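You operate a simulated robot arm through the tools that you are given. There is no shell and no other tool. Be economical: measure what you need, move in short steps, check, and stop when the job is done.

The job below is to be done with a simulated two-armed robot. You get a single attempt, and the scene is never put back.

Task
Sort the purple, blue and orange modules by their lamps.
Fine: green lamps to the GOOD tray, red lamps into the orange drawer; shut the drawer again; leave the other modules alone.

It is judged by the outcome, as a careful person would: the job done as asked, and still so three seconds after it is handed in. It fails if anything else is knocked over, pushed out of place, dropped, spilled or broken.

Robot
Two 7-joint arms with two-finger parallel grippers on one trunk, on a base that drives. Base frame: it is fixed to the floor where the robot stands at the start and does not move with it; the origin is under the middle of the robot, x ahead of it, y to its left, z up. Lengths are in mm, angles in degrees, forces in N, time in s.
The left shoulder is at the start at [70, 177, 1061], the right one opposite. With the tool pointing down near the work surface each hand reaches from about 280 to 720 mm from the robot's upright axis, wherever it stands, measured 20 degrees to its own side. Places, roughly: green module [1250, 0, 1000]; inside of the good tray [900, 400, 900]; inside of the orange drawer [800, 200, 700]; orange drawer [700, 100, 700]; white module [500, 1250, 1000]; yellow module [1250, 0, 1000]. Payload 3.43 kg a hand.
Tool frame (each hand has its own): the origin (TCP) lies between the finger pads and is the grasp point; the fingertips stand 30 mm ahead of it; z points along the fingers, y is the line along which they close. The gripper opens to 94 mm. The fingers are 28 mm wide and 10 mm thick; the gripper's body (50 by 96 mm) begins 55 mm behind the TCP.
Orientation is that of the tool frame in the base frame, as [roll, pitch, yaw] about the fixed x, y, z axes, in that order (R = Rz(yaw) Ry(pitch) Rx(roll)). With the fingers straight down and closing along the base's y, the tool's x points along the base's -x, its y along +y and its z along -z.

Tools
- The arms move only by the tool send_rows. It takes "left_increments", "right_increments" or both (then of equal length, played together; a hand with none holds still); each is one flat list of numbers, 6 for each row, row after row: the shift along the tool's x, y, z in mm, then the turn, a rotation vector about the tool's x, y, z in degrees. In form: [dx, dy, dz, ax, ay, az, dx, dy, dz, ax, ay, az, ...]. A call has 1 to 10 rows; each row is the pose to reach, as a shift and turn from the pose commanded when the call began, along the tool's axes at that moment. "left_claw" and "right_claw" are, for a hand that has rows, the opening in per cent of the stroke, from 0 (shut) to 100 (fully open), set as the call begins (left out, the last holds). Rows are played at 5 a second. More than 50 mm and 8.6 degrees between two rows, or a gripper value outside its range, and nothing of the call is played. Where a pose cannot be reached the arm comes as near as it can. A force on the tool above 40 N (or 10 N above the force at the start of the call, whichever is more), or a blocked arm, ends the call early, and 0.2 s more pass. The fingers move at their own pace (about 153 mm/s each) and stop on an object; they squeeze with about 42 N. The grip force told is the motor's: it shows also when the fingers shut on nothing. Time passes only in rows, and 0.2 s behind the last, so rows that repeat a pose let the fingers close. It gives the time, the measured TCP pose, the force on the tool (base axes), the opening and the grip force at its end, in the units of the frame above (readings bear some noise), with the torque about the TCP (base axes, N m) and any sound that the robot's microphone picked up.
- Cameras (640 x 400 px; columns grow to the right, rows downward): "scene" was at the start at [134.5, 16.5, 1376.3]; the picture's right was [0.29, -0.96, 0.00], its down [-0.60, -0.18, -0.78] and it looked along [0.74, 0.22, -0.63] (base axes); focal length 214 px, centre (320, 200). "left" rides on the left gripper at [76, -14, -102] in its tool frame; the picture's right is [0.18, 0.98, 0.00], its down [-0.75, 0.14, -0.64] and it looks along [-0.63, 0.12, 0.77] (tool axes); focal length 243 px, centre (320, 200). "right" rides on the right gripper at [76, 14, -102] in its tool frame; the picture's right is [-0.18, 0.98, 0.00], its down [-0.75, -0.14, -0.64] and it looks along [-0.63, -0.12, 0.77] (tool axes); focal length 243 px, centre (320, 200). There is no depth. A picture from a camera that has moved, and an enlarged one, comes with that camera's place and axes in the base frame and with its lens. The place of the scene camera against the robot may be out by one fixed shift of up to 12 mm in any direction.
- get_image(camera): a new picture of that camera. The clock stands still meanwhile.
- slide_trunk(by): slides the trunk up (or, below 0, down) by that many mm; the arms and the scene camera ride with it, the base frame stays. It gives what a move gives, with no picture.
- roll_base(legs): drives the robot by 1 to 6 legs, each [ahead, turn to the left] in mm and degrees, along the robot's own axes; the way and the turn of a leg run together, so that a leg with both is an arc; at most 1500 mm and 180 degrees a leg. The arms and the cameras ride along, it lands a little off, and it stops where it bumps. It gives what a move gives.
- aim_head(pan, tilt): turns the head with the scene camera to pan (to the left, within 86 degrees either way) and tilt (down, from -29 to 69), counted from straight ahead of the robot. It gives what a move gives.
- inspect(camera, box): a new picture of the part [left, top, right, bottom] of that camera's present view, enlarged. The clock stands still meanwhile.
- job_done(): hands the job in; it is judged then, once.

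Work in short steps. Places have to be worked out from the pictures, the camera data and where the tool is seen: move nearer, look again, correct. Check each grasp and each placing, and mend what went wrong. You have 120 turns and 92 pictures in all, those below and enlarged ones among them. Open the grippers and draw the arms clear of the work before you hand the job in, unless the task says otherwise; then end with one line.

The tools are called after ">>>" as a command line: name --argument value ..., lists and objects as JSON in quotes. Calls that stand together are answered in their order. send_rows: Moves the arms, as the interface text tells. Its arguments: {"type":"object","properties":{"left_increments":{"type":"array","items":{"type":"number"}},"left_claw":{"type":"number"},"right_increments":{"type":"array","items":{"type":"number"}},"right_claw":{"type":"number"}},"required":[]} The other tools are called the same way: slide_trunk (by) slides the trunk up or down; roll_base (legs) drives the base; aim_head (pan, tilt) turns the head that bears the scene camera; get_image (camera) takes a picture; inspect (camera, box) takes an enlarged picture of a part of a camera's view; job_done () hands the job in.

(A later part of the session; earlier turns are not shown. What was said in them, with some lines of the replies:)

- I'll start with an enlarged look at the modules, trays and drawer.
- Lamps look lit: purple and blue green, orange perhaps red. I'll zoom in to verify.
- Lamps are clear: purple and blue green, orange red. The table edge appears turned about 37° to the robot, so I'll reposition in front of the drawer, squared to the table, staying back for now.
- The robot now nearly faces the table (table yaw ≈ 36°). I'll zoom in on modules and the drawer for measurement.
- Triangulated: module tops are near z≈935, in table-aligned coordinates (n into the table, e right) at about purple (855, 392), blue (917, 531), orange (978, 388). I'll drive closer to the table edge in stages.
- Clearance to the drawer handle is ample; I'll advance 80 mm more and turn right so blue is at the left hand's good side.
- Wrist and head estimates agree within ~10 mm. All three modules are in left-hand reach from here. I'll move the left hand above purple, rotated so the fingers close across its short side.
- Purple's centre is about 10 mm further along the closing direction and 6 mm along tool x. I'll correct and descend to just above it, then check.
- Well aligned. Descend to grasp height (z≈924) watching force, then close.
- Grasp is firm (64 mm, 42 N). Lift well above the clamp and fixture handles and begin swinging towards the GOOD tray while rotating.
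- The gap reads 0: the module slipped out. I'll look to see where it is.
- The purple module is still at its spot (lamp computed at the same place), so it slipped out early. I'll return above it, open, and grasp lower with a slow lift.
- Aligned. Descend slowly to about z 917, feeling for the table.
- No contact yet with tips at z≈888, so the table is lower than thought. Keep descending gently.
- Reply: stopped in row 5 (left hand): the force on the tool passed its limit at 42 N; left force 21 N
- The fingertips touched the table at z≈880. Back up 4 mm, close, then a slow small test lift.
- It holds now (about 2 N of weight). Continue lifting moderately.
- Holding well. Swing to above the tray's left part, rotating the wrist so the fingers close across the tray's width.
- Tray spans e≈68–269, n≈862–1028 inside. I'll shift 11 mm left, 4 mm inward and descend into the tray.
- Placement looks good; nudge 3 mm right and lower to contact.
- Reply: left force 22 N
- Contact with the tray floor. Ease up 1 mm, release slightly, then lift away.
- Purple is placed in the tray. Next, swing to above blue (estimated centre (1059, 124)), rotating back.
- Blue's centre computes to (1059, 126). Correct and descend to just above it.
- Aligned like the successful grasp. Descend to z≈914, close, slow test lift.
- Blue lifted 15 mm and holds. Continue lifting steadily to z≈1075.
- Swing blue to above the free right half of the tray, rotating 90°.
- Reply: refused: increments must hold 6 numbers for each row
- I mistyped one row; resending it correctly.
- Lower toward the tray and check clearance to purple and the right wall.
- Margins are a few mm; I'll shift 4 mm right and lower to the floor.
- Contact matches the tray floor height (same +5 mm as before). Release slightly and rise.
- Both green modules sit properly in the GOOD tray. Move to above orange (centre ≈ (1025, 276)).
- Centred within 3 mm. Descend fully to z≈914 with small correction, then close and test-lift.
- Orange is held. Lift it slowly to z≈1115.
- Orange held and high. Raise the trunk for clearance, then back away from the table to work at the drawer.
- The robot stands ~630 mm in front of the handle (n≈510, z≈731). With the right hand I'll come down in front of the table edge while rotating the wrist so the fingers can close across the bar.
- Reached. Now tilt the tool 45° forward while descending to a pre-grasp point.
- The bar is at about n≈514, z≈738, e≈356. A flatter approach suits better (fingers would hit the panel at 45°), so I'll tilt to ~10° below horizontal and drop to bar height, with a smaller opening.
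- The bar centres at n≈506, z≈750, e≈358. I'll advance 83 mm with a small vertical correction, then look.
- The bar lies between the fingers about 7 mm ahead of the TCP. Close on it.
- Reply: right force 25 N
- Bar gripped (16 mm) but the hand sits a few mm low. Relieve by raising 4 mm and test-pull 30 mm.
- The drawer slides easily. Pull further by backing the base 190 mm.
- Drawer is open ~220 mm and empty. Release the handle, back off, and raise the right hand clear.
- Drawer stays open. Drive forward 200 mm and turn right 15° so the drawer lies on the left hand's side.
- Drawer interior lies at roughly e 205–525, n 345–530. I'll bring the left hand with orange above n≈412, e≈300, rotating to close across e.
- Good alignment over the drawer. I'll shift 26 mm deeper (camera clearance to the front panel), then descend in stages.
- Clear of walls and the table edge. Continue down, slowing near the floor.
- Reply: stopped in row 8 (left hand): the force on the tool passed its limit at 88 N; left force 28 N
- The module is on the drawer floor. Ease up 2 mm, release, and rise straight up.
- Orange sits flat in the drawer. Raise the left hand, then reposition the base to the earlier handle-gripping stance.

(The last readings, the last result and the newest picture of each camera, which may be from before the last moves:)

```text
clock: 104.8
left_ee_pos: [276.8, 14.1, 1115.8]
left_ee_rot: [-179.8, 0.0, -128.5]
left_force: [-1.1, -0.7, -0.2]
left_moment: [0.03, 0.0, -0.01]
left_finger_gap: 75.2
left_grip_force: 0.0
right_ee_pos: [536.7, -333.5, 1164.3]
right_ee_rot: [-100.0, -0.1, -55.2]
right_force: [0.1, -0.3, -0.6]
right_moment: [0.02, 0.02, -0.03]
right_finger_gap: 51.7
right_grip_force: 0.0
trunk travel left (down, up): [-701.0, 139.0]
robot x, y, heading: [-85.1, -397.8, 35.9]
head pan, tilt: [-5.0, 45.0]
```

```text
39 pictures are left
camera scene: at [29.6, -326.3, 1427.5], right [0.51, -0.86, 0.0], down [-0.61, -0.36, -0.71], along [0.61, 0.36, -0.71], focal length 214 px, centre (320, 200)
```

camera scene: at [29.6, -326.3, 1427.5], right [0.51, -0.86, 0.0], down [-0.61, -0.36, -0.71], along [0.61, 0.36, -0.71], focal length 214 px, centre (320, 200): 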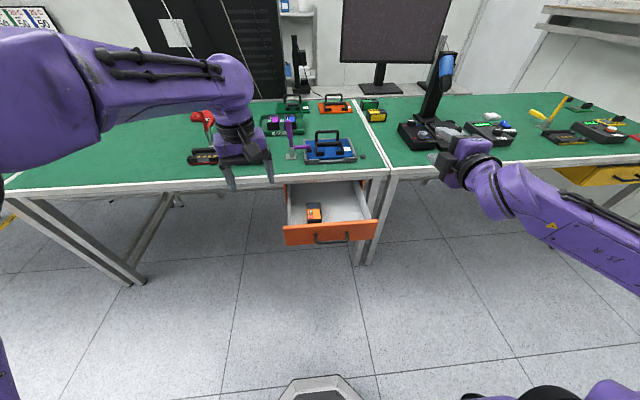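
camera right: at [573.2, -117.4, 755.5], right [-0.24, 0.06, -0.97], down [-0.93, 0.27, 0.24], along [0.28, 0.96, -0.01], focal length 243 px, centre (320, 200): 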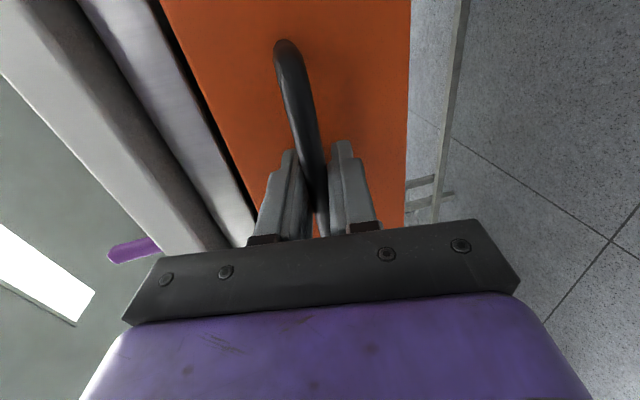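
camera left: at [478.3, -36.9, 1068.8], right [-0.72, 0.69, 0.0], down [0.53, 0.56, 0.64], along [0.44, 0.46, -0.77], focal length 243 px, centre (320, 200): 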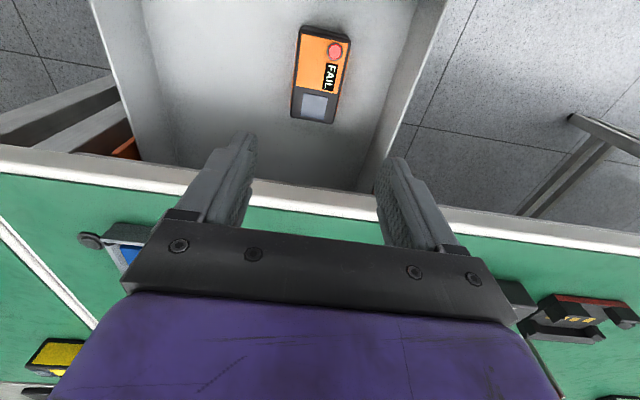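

Drawer and module visible. Bring the right hand down in front of the handle along the reverse path, fingers shut for pushing the handle... first to a stand-off point.

>>> send_rows --right_increments '[0, 20, -30, 0, 0, 0, 0, 60, -40, 0, 0, 0, -10, 100, -40, 0, 0, 0, -30, 140, -40, 0, 0, 0, -50, 180, -40, 0, 0, 0, -70, 220, -35, 0, 0, 0, -90, 260, -25, 0, 0, 0, -110, 295, -20, 0, 0, 0, -130, 330, -10, 0, 0, 0, -150, 360, 0, 0, 0, 0]' --right_claw 55

>>> send_rows --right_increments '[-25, 15, 0, 0, 0, 0, -50, 25, 0, 0, 0, 0, -75, 38, 0, 0, 0, 0, -75, 38, 0, 0, 0, 0]'

>>> get_image --camera "right"

```text
clock: 107.0
left_ee_pos: [275.2, 16.2, 1115.1]
left_ee_rot: [-179.7, 0.0, -128.6]
left_force: [-0.2, -0.4, 0.3]
left_moment: [-0.01, -0.02, -0.04]
left_finger_gap: 75.2
left_grip_force: 0.1
right_ee_pos: [399.9, -245.9, 810.2]
right_ee_rot: [-99.8, -0.1, -55.1]
right_force: [-0.1, -1.0, -0.5]
right_moment: [-0.01, -0.01, 0.04]
right_finger_gap: 51.8
right_grip_force: 0.1
right hand out of reach, approached as far as the arm can: row 2, 3, 4, 5, 6
trunk travel left (down, up): [-701.0, 139.0]
robot x, y, heading: [-82.3, -387.2, 35.9]
head pan, tilt: [-5.0, 45.0]
```

```text
clock: 108.0
left_ee_pos: [275.9, 14.8, 1115.2]
left_ee_rot: [-179.7, 0.0, -128.5]
left_force: [-0.5, 0.6, 0.0]
left_moment: [0.01, 0.01, 0.01]
left_finger_gap: 75.7
left_grip_force: 0.0
right_ee_pos: [352.4, -191.2, 773.4]
right_ee_rot: [-99.9, 0.0, -55.2]
right_force: [-0.7, -1.3, 1.1]
right_moment: [0.0, -0.03, 0.0]
right_finger_gap: 51.6
right_grip_force: 0.1
trunk travel left (down, up): [-701.0, 139.0]
robot x, y, heading: [-83.0, -388.2, 35.8]
head pan, tilt: [-5.0, 45.0]
```

```text
38 pictures are left
camera right: at [309.2, -311.9, 777.3], right [-0.24, 0.05, -0.97], down [-0.93, 0.27, 0.25], along [0.28, 0.96, -0.02], focal length 243 px, centre (320, 200)
```

right: 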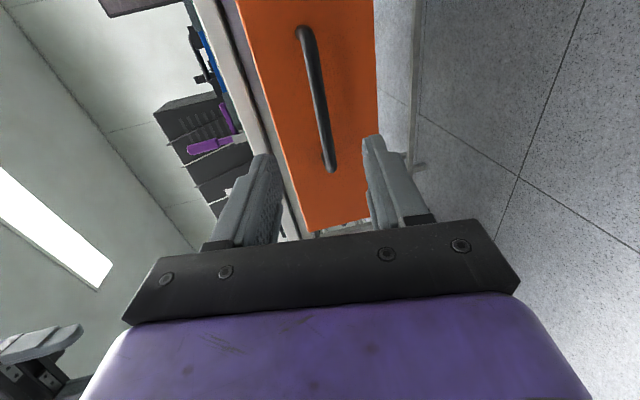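

The handle is straight ahead (~110 mm). Advance onto it and check.

>>> send_rows --right_increments '[0, -2, 30, 0, 0, 0, 0, -2, 60, 0, 0, 0, 0, -2, 85, 0, 0, 0, 0, -2, 100, 0, 0, 0, 0, -2, 108, 0, 0, 0, 0, -2, 108, 0, 0, 0]'

>>> get_image --camera "right"

```text
clock: 109.4
left_ee_pos: [277.1, 15.6, 1114.2]
left_ee_rot: [-179.9, -0.1, -128.5]
left_force: [0.6, 0.7, 0.5]
left_moment: [-0.01, 0.01, -0.01]
left_finger_gap: 75.0
left_grip_force: 0.1
right_ee_pos: [439.4, -129.3, 756.7]
right_ee_rot: [-99.9, 0.0, -55.0]
right_force: [0.9, 0.1, -0.1]
right_moment: [0.04, 0.0, 0.01]
right_finger_gap: 51.7
right_grip_force: 0.1
trunk travel left (down, up): [-701.0, 139.0]
robot x, y, heading: [-85.0, -385.6, 36.3]
head pan, tilt: [-5.0, 45.0]
```

```text
37 pictures are left
camera right: at [397.6, -249.6, 760.4], right [-0.24, 0.05, -0.97], down [-0.93, 0.27, 0.25], along [0.27, 0.96, -0.02], focal length 243 px, centre (320, 200)
```

right: 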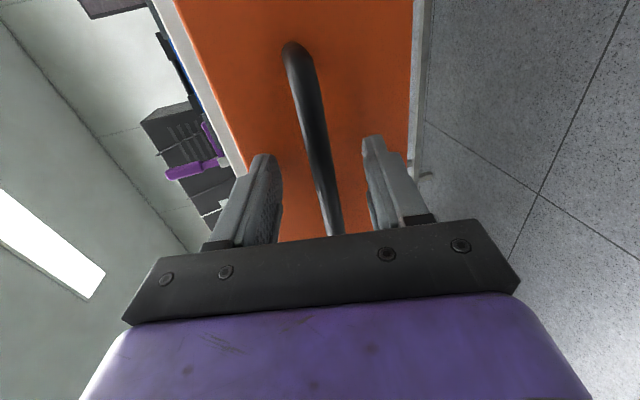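

Bar centred between the fingers. Grip it, then push by driving forward 170 mm.

>>> send_rows --right_increments '[0, 0, 0, 0, 0, 0, 0, 0, 0, 0, 0, 0, 0, 0, 0, 0, 0, 0, 0, 0, 0, 0, 0, 0]' --right_claw 0

>>> roll_base --legs '[[170, 0]]'

>>> get_image --camera "scene"

```text
clock: 110.4
left_ee_pos: [277.7, 16.5, 1113.9]
left_ee_rot: [-179.8, -0.1, -128.4]
left_force: [0.2, 0.8, 0.3]
left_moment: [0.02, -0.02, -0.03]
left_finger_gap: 75.2
left_grip_force: 0.1
right_ee_pos: [439.5, -128.2, 752.8]
right_ee_rot: [-100.3, -0.2, -55.0]
right_force: [-2.6, 0.2, -20.9]
right_moment: [-0.23, -0.1, 0.1]
right_finger_gap: 16.2
right_grip_force: 44.7
trunk travel left (down, up): [-701.0, 139.0]
robot x, y, heading: [-81.4, -390.2, 36.0]
head pan, tilt: [-5.0, 45.0]
```

```text
clock: 111.8
left_ee_pos: [415.0, 116.3, 1113.6]
left_ee_rot: [-179.7, -0.3, -128.5]
left_force: [0.0, 0.5, -0.3]
left_moment: [-0.03, 0.02, -0.01]
left_finger_gap: 75.1
left_grip_force: 0.1
right_ee_pos: [576.3, -27.7, 753.7]
right_ee_rot: [-100.2, -0.2, -54.9]
right_force: [-4.2, 3.9, -27.6]
right_moment: [-0.35, -0.06, -0.42]
right_finger_gap: 16.0
right_grip_force: 45.4
trunk travel left (down, up): [-701.0, 139.0]
robot x, y, heading: [50.8, -292.6, 35.8]
head pan, tilt: [-5.0, 45.0]
```

```text
36 pictures are left
camera scene: at [168.9, -224.5, 1426.9], right [0.51, -0.86, 0.0], down [-0.61, -0.37, -0.7], along [0.6, 0.36, -0.71], focal length 214 px, centre (320, 200)
```

scene: 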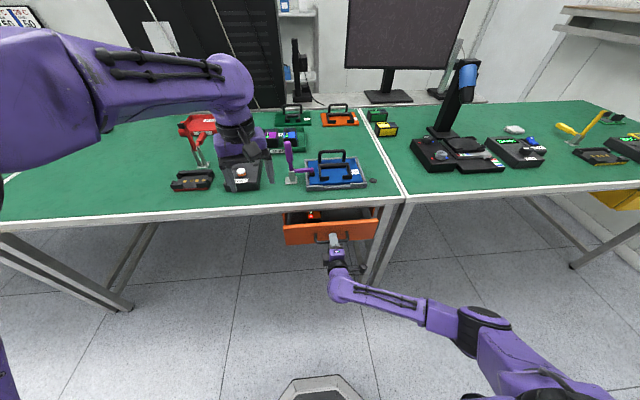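

About 50 mm remain. Lower the hand 3 mm to relieve, and push the rest with the arm, slowly at the end.

>>> send_rows --right_increments '[0, 3, 0, 0, 0, 0, 0, 1, 12, 0, 0, 0, 0, -1, 24, 0, 0, 0, 0, -3, 36, 0, 0, 0, 0, -4, 42, 0, 0, 0, 0, -5, 46, 0, 0, 0, 0, -6, 50, 0, 0, 0, 0, -6, 54, 0, 0, 0, 0, -7, 58, 0, 0, 0]'

>>> get_image --camera "right"

>>> inspect --camera "scene" --box '[240, 180, 416, 290]'

```text
clock: 113.7
left_ee_pos: [408.7, 109.0, 1118.5]
left_ee_rot: [-179.7, 0.3, -128.6]
left_force: [0.1, 0.3, -0.4]
left_moment: [-0.02, 0.01, 0.02]
left_finger_gap: 75.1
left_grip_force: 0.0
right_ee_pos: [613.1, -1.6, 753.2]
right_ee_rot: [-99.9, -0.1, -54.8]
right_force: [-18.3, -13.4, 14.8]
right_moment: [-0.27, -0.27, -0.88]
right_finger_gap: 16.0
right_grip_force: 44.7
trunk travel left (down, up): [-701.0, 139.0]
robot x, y, heading: [51.5, -291.2, 35.8]
head pan, tilt: [-5.0, 45.0]
stopped in row 9 (right hand): the force on the tool passed its limit at 44 N (the readings are from after the stop); the commanded pose is now the measured one
```

```text
35 pictures are left
camera right: at [571.0, -123.1, 757.5], right [-0.24, 0.05, -0.97], down [-0.93, 0.27, 0.25], along [0.27, 0.96, -0.02], focal length 243 px, centre (320, 200)
```

right: 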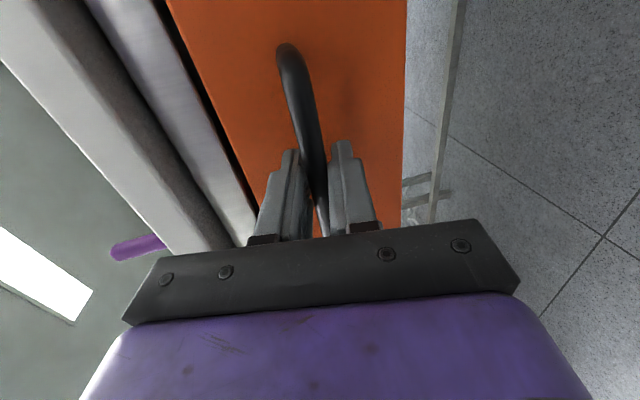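

```text
3.64 times, centred on (328, 235) of scene
camera zoom: at [159.3, -232.8, 1428.5], right [0.51, -0.86, 0.0], down [-0.6, -0.36, -0.71], along [0.61, 0.36, -0.7], focal length 780 px, centre (291, 73)
```

zoom: 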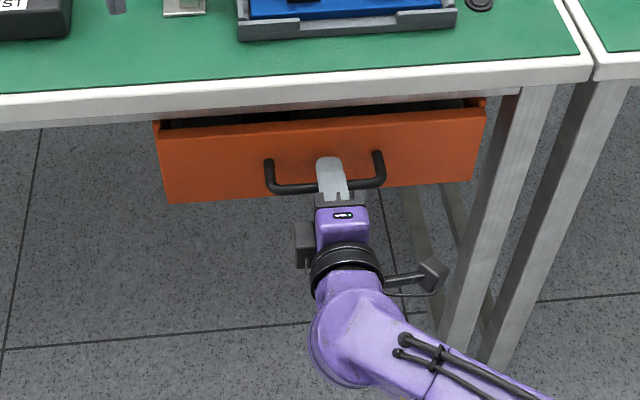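

It hit firm resistance at the original closed location. One more gentle push to confirm it's fully shut.

>>> send_rows --right_increments '[0, 0, 3, 0, 0, 0, 0, 0, 6, 0, 0, 0, 0, 0, 8, 0, 0, 0, 0, 0, 8, 0, 0, 0]'

```text
clock: 114.1
left_ee_pos: [405.6, 108.0, 1118.8]
left_ee_rot: [-179.8, 0.4, -128.6]
left_force: [0.9, -0.2, -0.4]
left_moment: [0.03, -0.03, 0.01]
left_finger_gap: 75.1
left_grip_force: 0.0
right_ee_pos: [612.4, -1.9, 753.5]
right_ee_rot: [-99.9, -0.1, -54.8]
right_force: [-19.6, -23.9, 18.0]
right_moment: [-0.14, -0.24, -0.36]
right_finger_gap: 15.7
right_grip_force: 45.3
trunk travel left (down, up): [-701.0, 139.0]
robot x, y, heading: [51.0, -292.8, 35.3]
head pan, tilt: [-5.0, 45.0]
stopped in row 2 (right hand): the force on the tool passed its limit at 45 N (the readings are from after the stop); the commanded pose is now the measured one
```

No further travel: it is shut. Release the handle and retreat straight back.

>>> send_rows --right_increments '[0, 0, 0, 0, 0, 0, 0, 0, 0, 0, 0, 0, 0, 0, 0, 0, 0, 0, 0, 0, -15, 0, 0, 0, 0, 0, -40, 0, 0, 0, 0, 0, -70, 0, 0, 0, 0, 0, -100, 0, 0, 0]' --right_claw 60

>>> get_image --camera "right"

```text
clock: 115.7
left_ee_pos: [411.3, 114.1, 1115.1]
left_ee_rot: [-179.8, -0.1, -128.5]
left_force: [0.0, -0.8, -0.3]
left_moment: [0.01, 0.01, 0.0]
left_finger_gap: 75.1
left_grip_force: 0.0
right_ee_pos: [536.1, -56.3, 768.4]
right_ee_rot: [-100.5, -0.1, -54.7]
right_force: [0.2, -0.1, 0.2]
right_moment: [-0.01, 0.02, 0.0]
right_finger_gap: 56.1
right_grip_force: 0.0
trunk travel left (down, up): [-701.0, 139.0]
robot x, y, heading: [47.8, -294.0, 35.5]
head pan, tilt: [-5.0, 45.0]
```

```text
33 pictures are left
camera right: at [494.2, -177.5, 772.3], right [-0.25, 0.05, -0.97], down [-0.93, 0.27, 0.25], along [0.27, 0.96, -0.02], focal length 243 px, centre (320, 200)
```

right: 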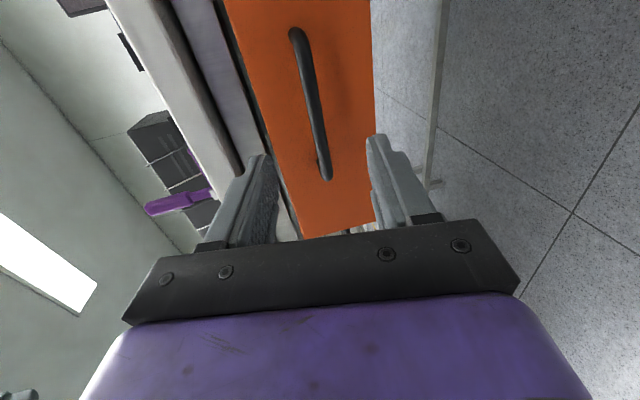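

Drawer shut and handle released. Back the base away, open both grippers, and take a final look.

>>> roll_base --legs '[[-250, 0]]'

>>> send_rows --left_increments '[0, 0, 0, 0, 0, 0, 0, 0, 0, 0, 0, 0]' --right_increments '[0, 0, 0, 0, 0, 0, 0, 0, 0, 0, 0, 0]' --left_claw 100 --right_claw 100

>>> inspect --camera "scene" --box '[180, 80, 420, 230]'

>>> get_image --camera "scene"

```text
clock: 117.5
left_ee_pos: [210.8, -32.4, 1115.7]
left_ee_rot: [-179.8, -0.1, -128.6]
left_force: [0.2, 0.1, -0.4]
left_moment: [-0.01, -0.01, -0.01]
left_finger_gap: 75.2
left_grip_force: 0.0
right_ee_pos: [334.9, -200.5, 767.3]
right_ee_rot: [-100.4, -0.1, -54.9]
right_force: [-0.7, -0.3, 0.9]
right_moment: [0.0, 0.02, 0.01]
right_finger_gap: 56.5
right_grip_force: 0.1
trunk travel left (down, up): [-701.0, 139.0]
robot x, y, heading: [-151.9, -435.1, 35.7]
head pan, tilt: [-5.0, 45.0]
```

```text
clock: 118.2
left_ee_pos: [211.3, -32.4, 1115.3]
left_ee_rot: [-179.7, -0.1, -128.6]
left_force: [0.8, -0.3, 0.2]
left_moment: [0.03, -0.06, 0.01]
left_finger_gap: 94.2
left_grip_force: 0.0
right_ee_pos: [335.1, -202.3, 768.5]
right_ee_rot: [-100.4, -0.2, -54.8]
right_force: [-0.1, -0.5, 0.3]
right_moment: [-0.01, -0.01, 0.02]
right_finger_gap: 94.0
right_grip_force: 0.0
trunk travel left (down, up): [-701.0, 139.0]
robot x, y, heading: [-152.7, -434.5, 35.6]
head pan, tilt: [-5.0, 45.0]
```

```text
2.67 times, centred on (300, 155) of scene
camera zoom: at [-37.0, -373.9, 1427.6], right [0.51, -0.86, 0.0], down [-0.61, -0.36, -0.71], along [0.61, 0.36, -0.71], focal length 572 px, centre (373, 320)
```

zoom: 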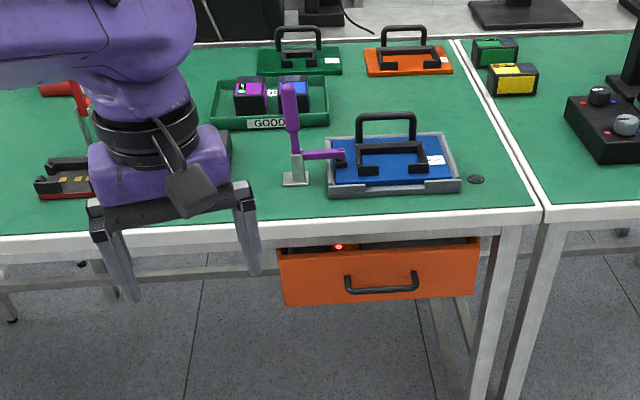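

```text
31 pictures are left
camera scene: at [-37.0, -373.9, 1427.6], right [0.51, -0.86, 0.0], down [-0.61, -0.36, -0.71], along [0.61, 0.36, -0.71], focal length 214 px, centre (320, 200)
```

scene: 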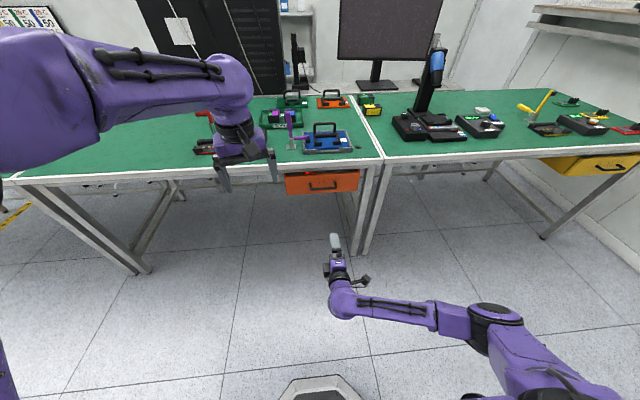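

Everything looks in place; one close look at the drawer's fit and the tray.

>>> inspect --camera "scene" --box '[270, 155, 374, 220]'

>>> inspect --camera "scene" --box '[240, 85, 352, 155]'

```text
6.15 times, centred on (322, 188) of scene
camera zoom: at [-37.0, -373.9, 1427.6], right [0.51, -0.86, 0.0], down [-0.61, -0.36, -0.71], along [0.61, 0.36, -0.71], focal length 1320 px, centre (308, 277)
```

zoom: 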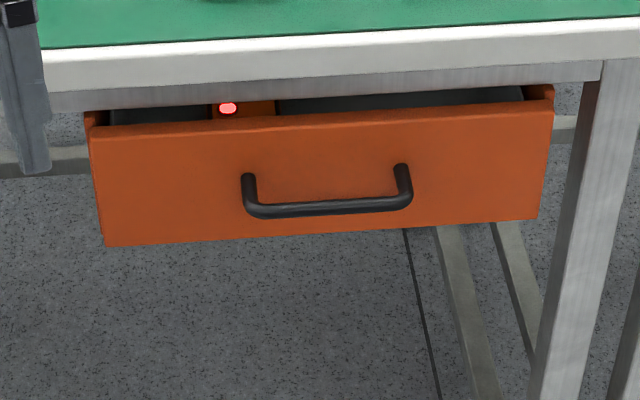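

```text
5.71 times, centred on (296, 120) of scene
camera zoom: at [-37.0, -373.9, 1427.6], right [0.51, -0.86, 0.0], down [-0.61, -0.36, -0.71], along [0.61, 0.36, -0.71], focal length 1226 px, centre (457, 657)
```

zoom: 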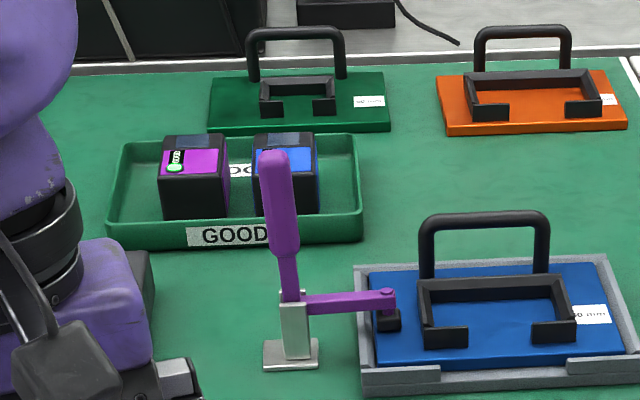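

The drawer sits against its stop as it did at the start. Purple and blue are upright in the GOOD tray, everything else is undisturbed and the grippers are open and clear, so I'm handing in.

>>> job_done

```text
The job is handed in.
```

The purple and blue modules (green lamps) are in the GOOD tray, the orange module (red lamp) is in the orange drawer with the drawer shut, and the other modules were left alone; the purple module slipped out of the gripper once on the first lift, stayed at its spot, and was re-gripped.
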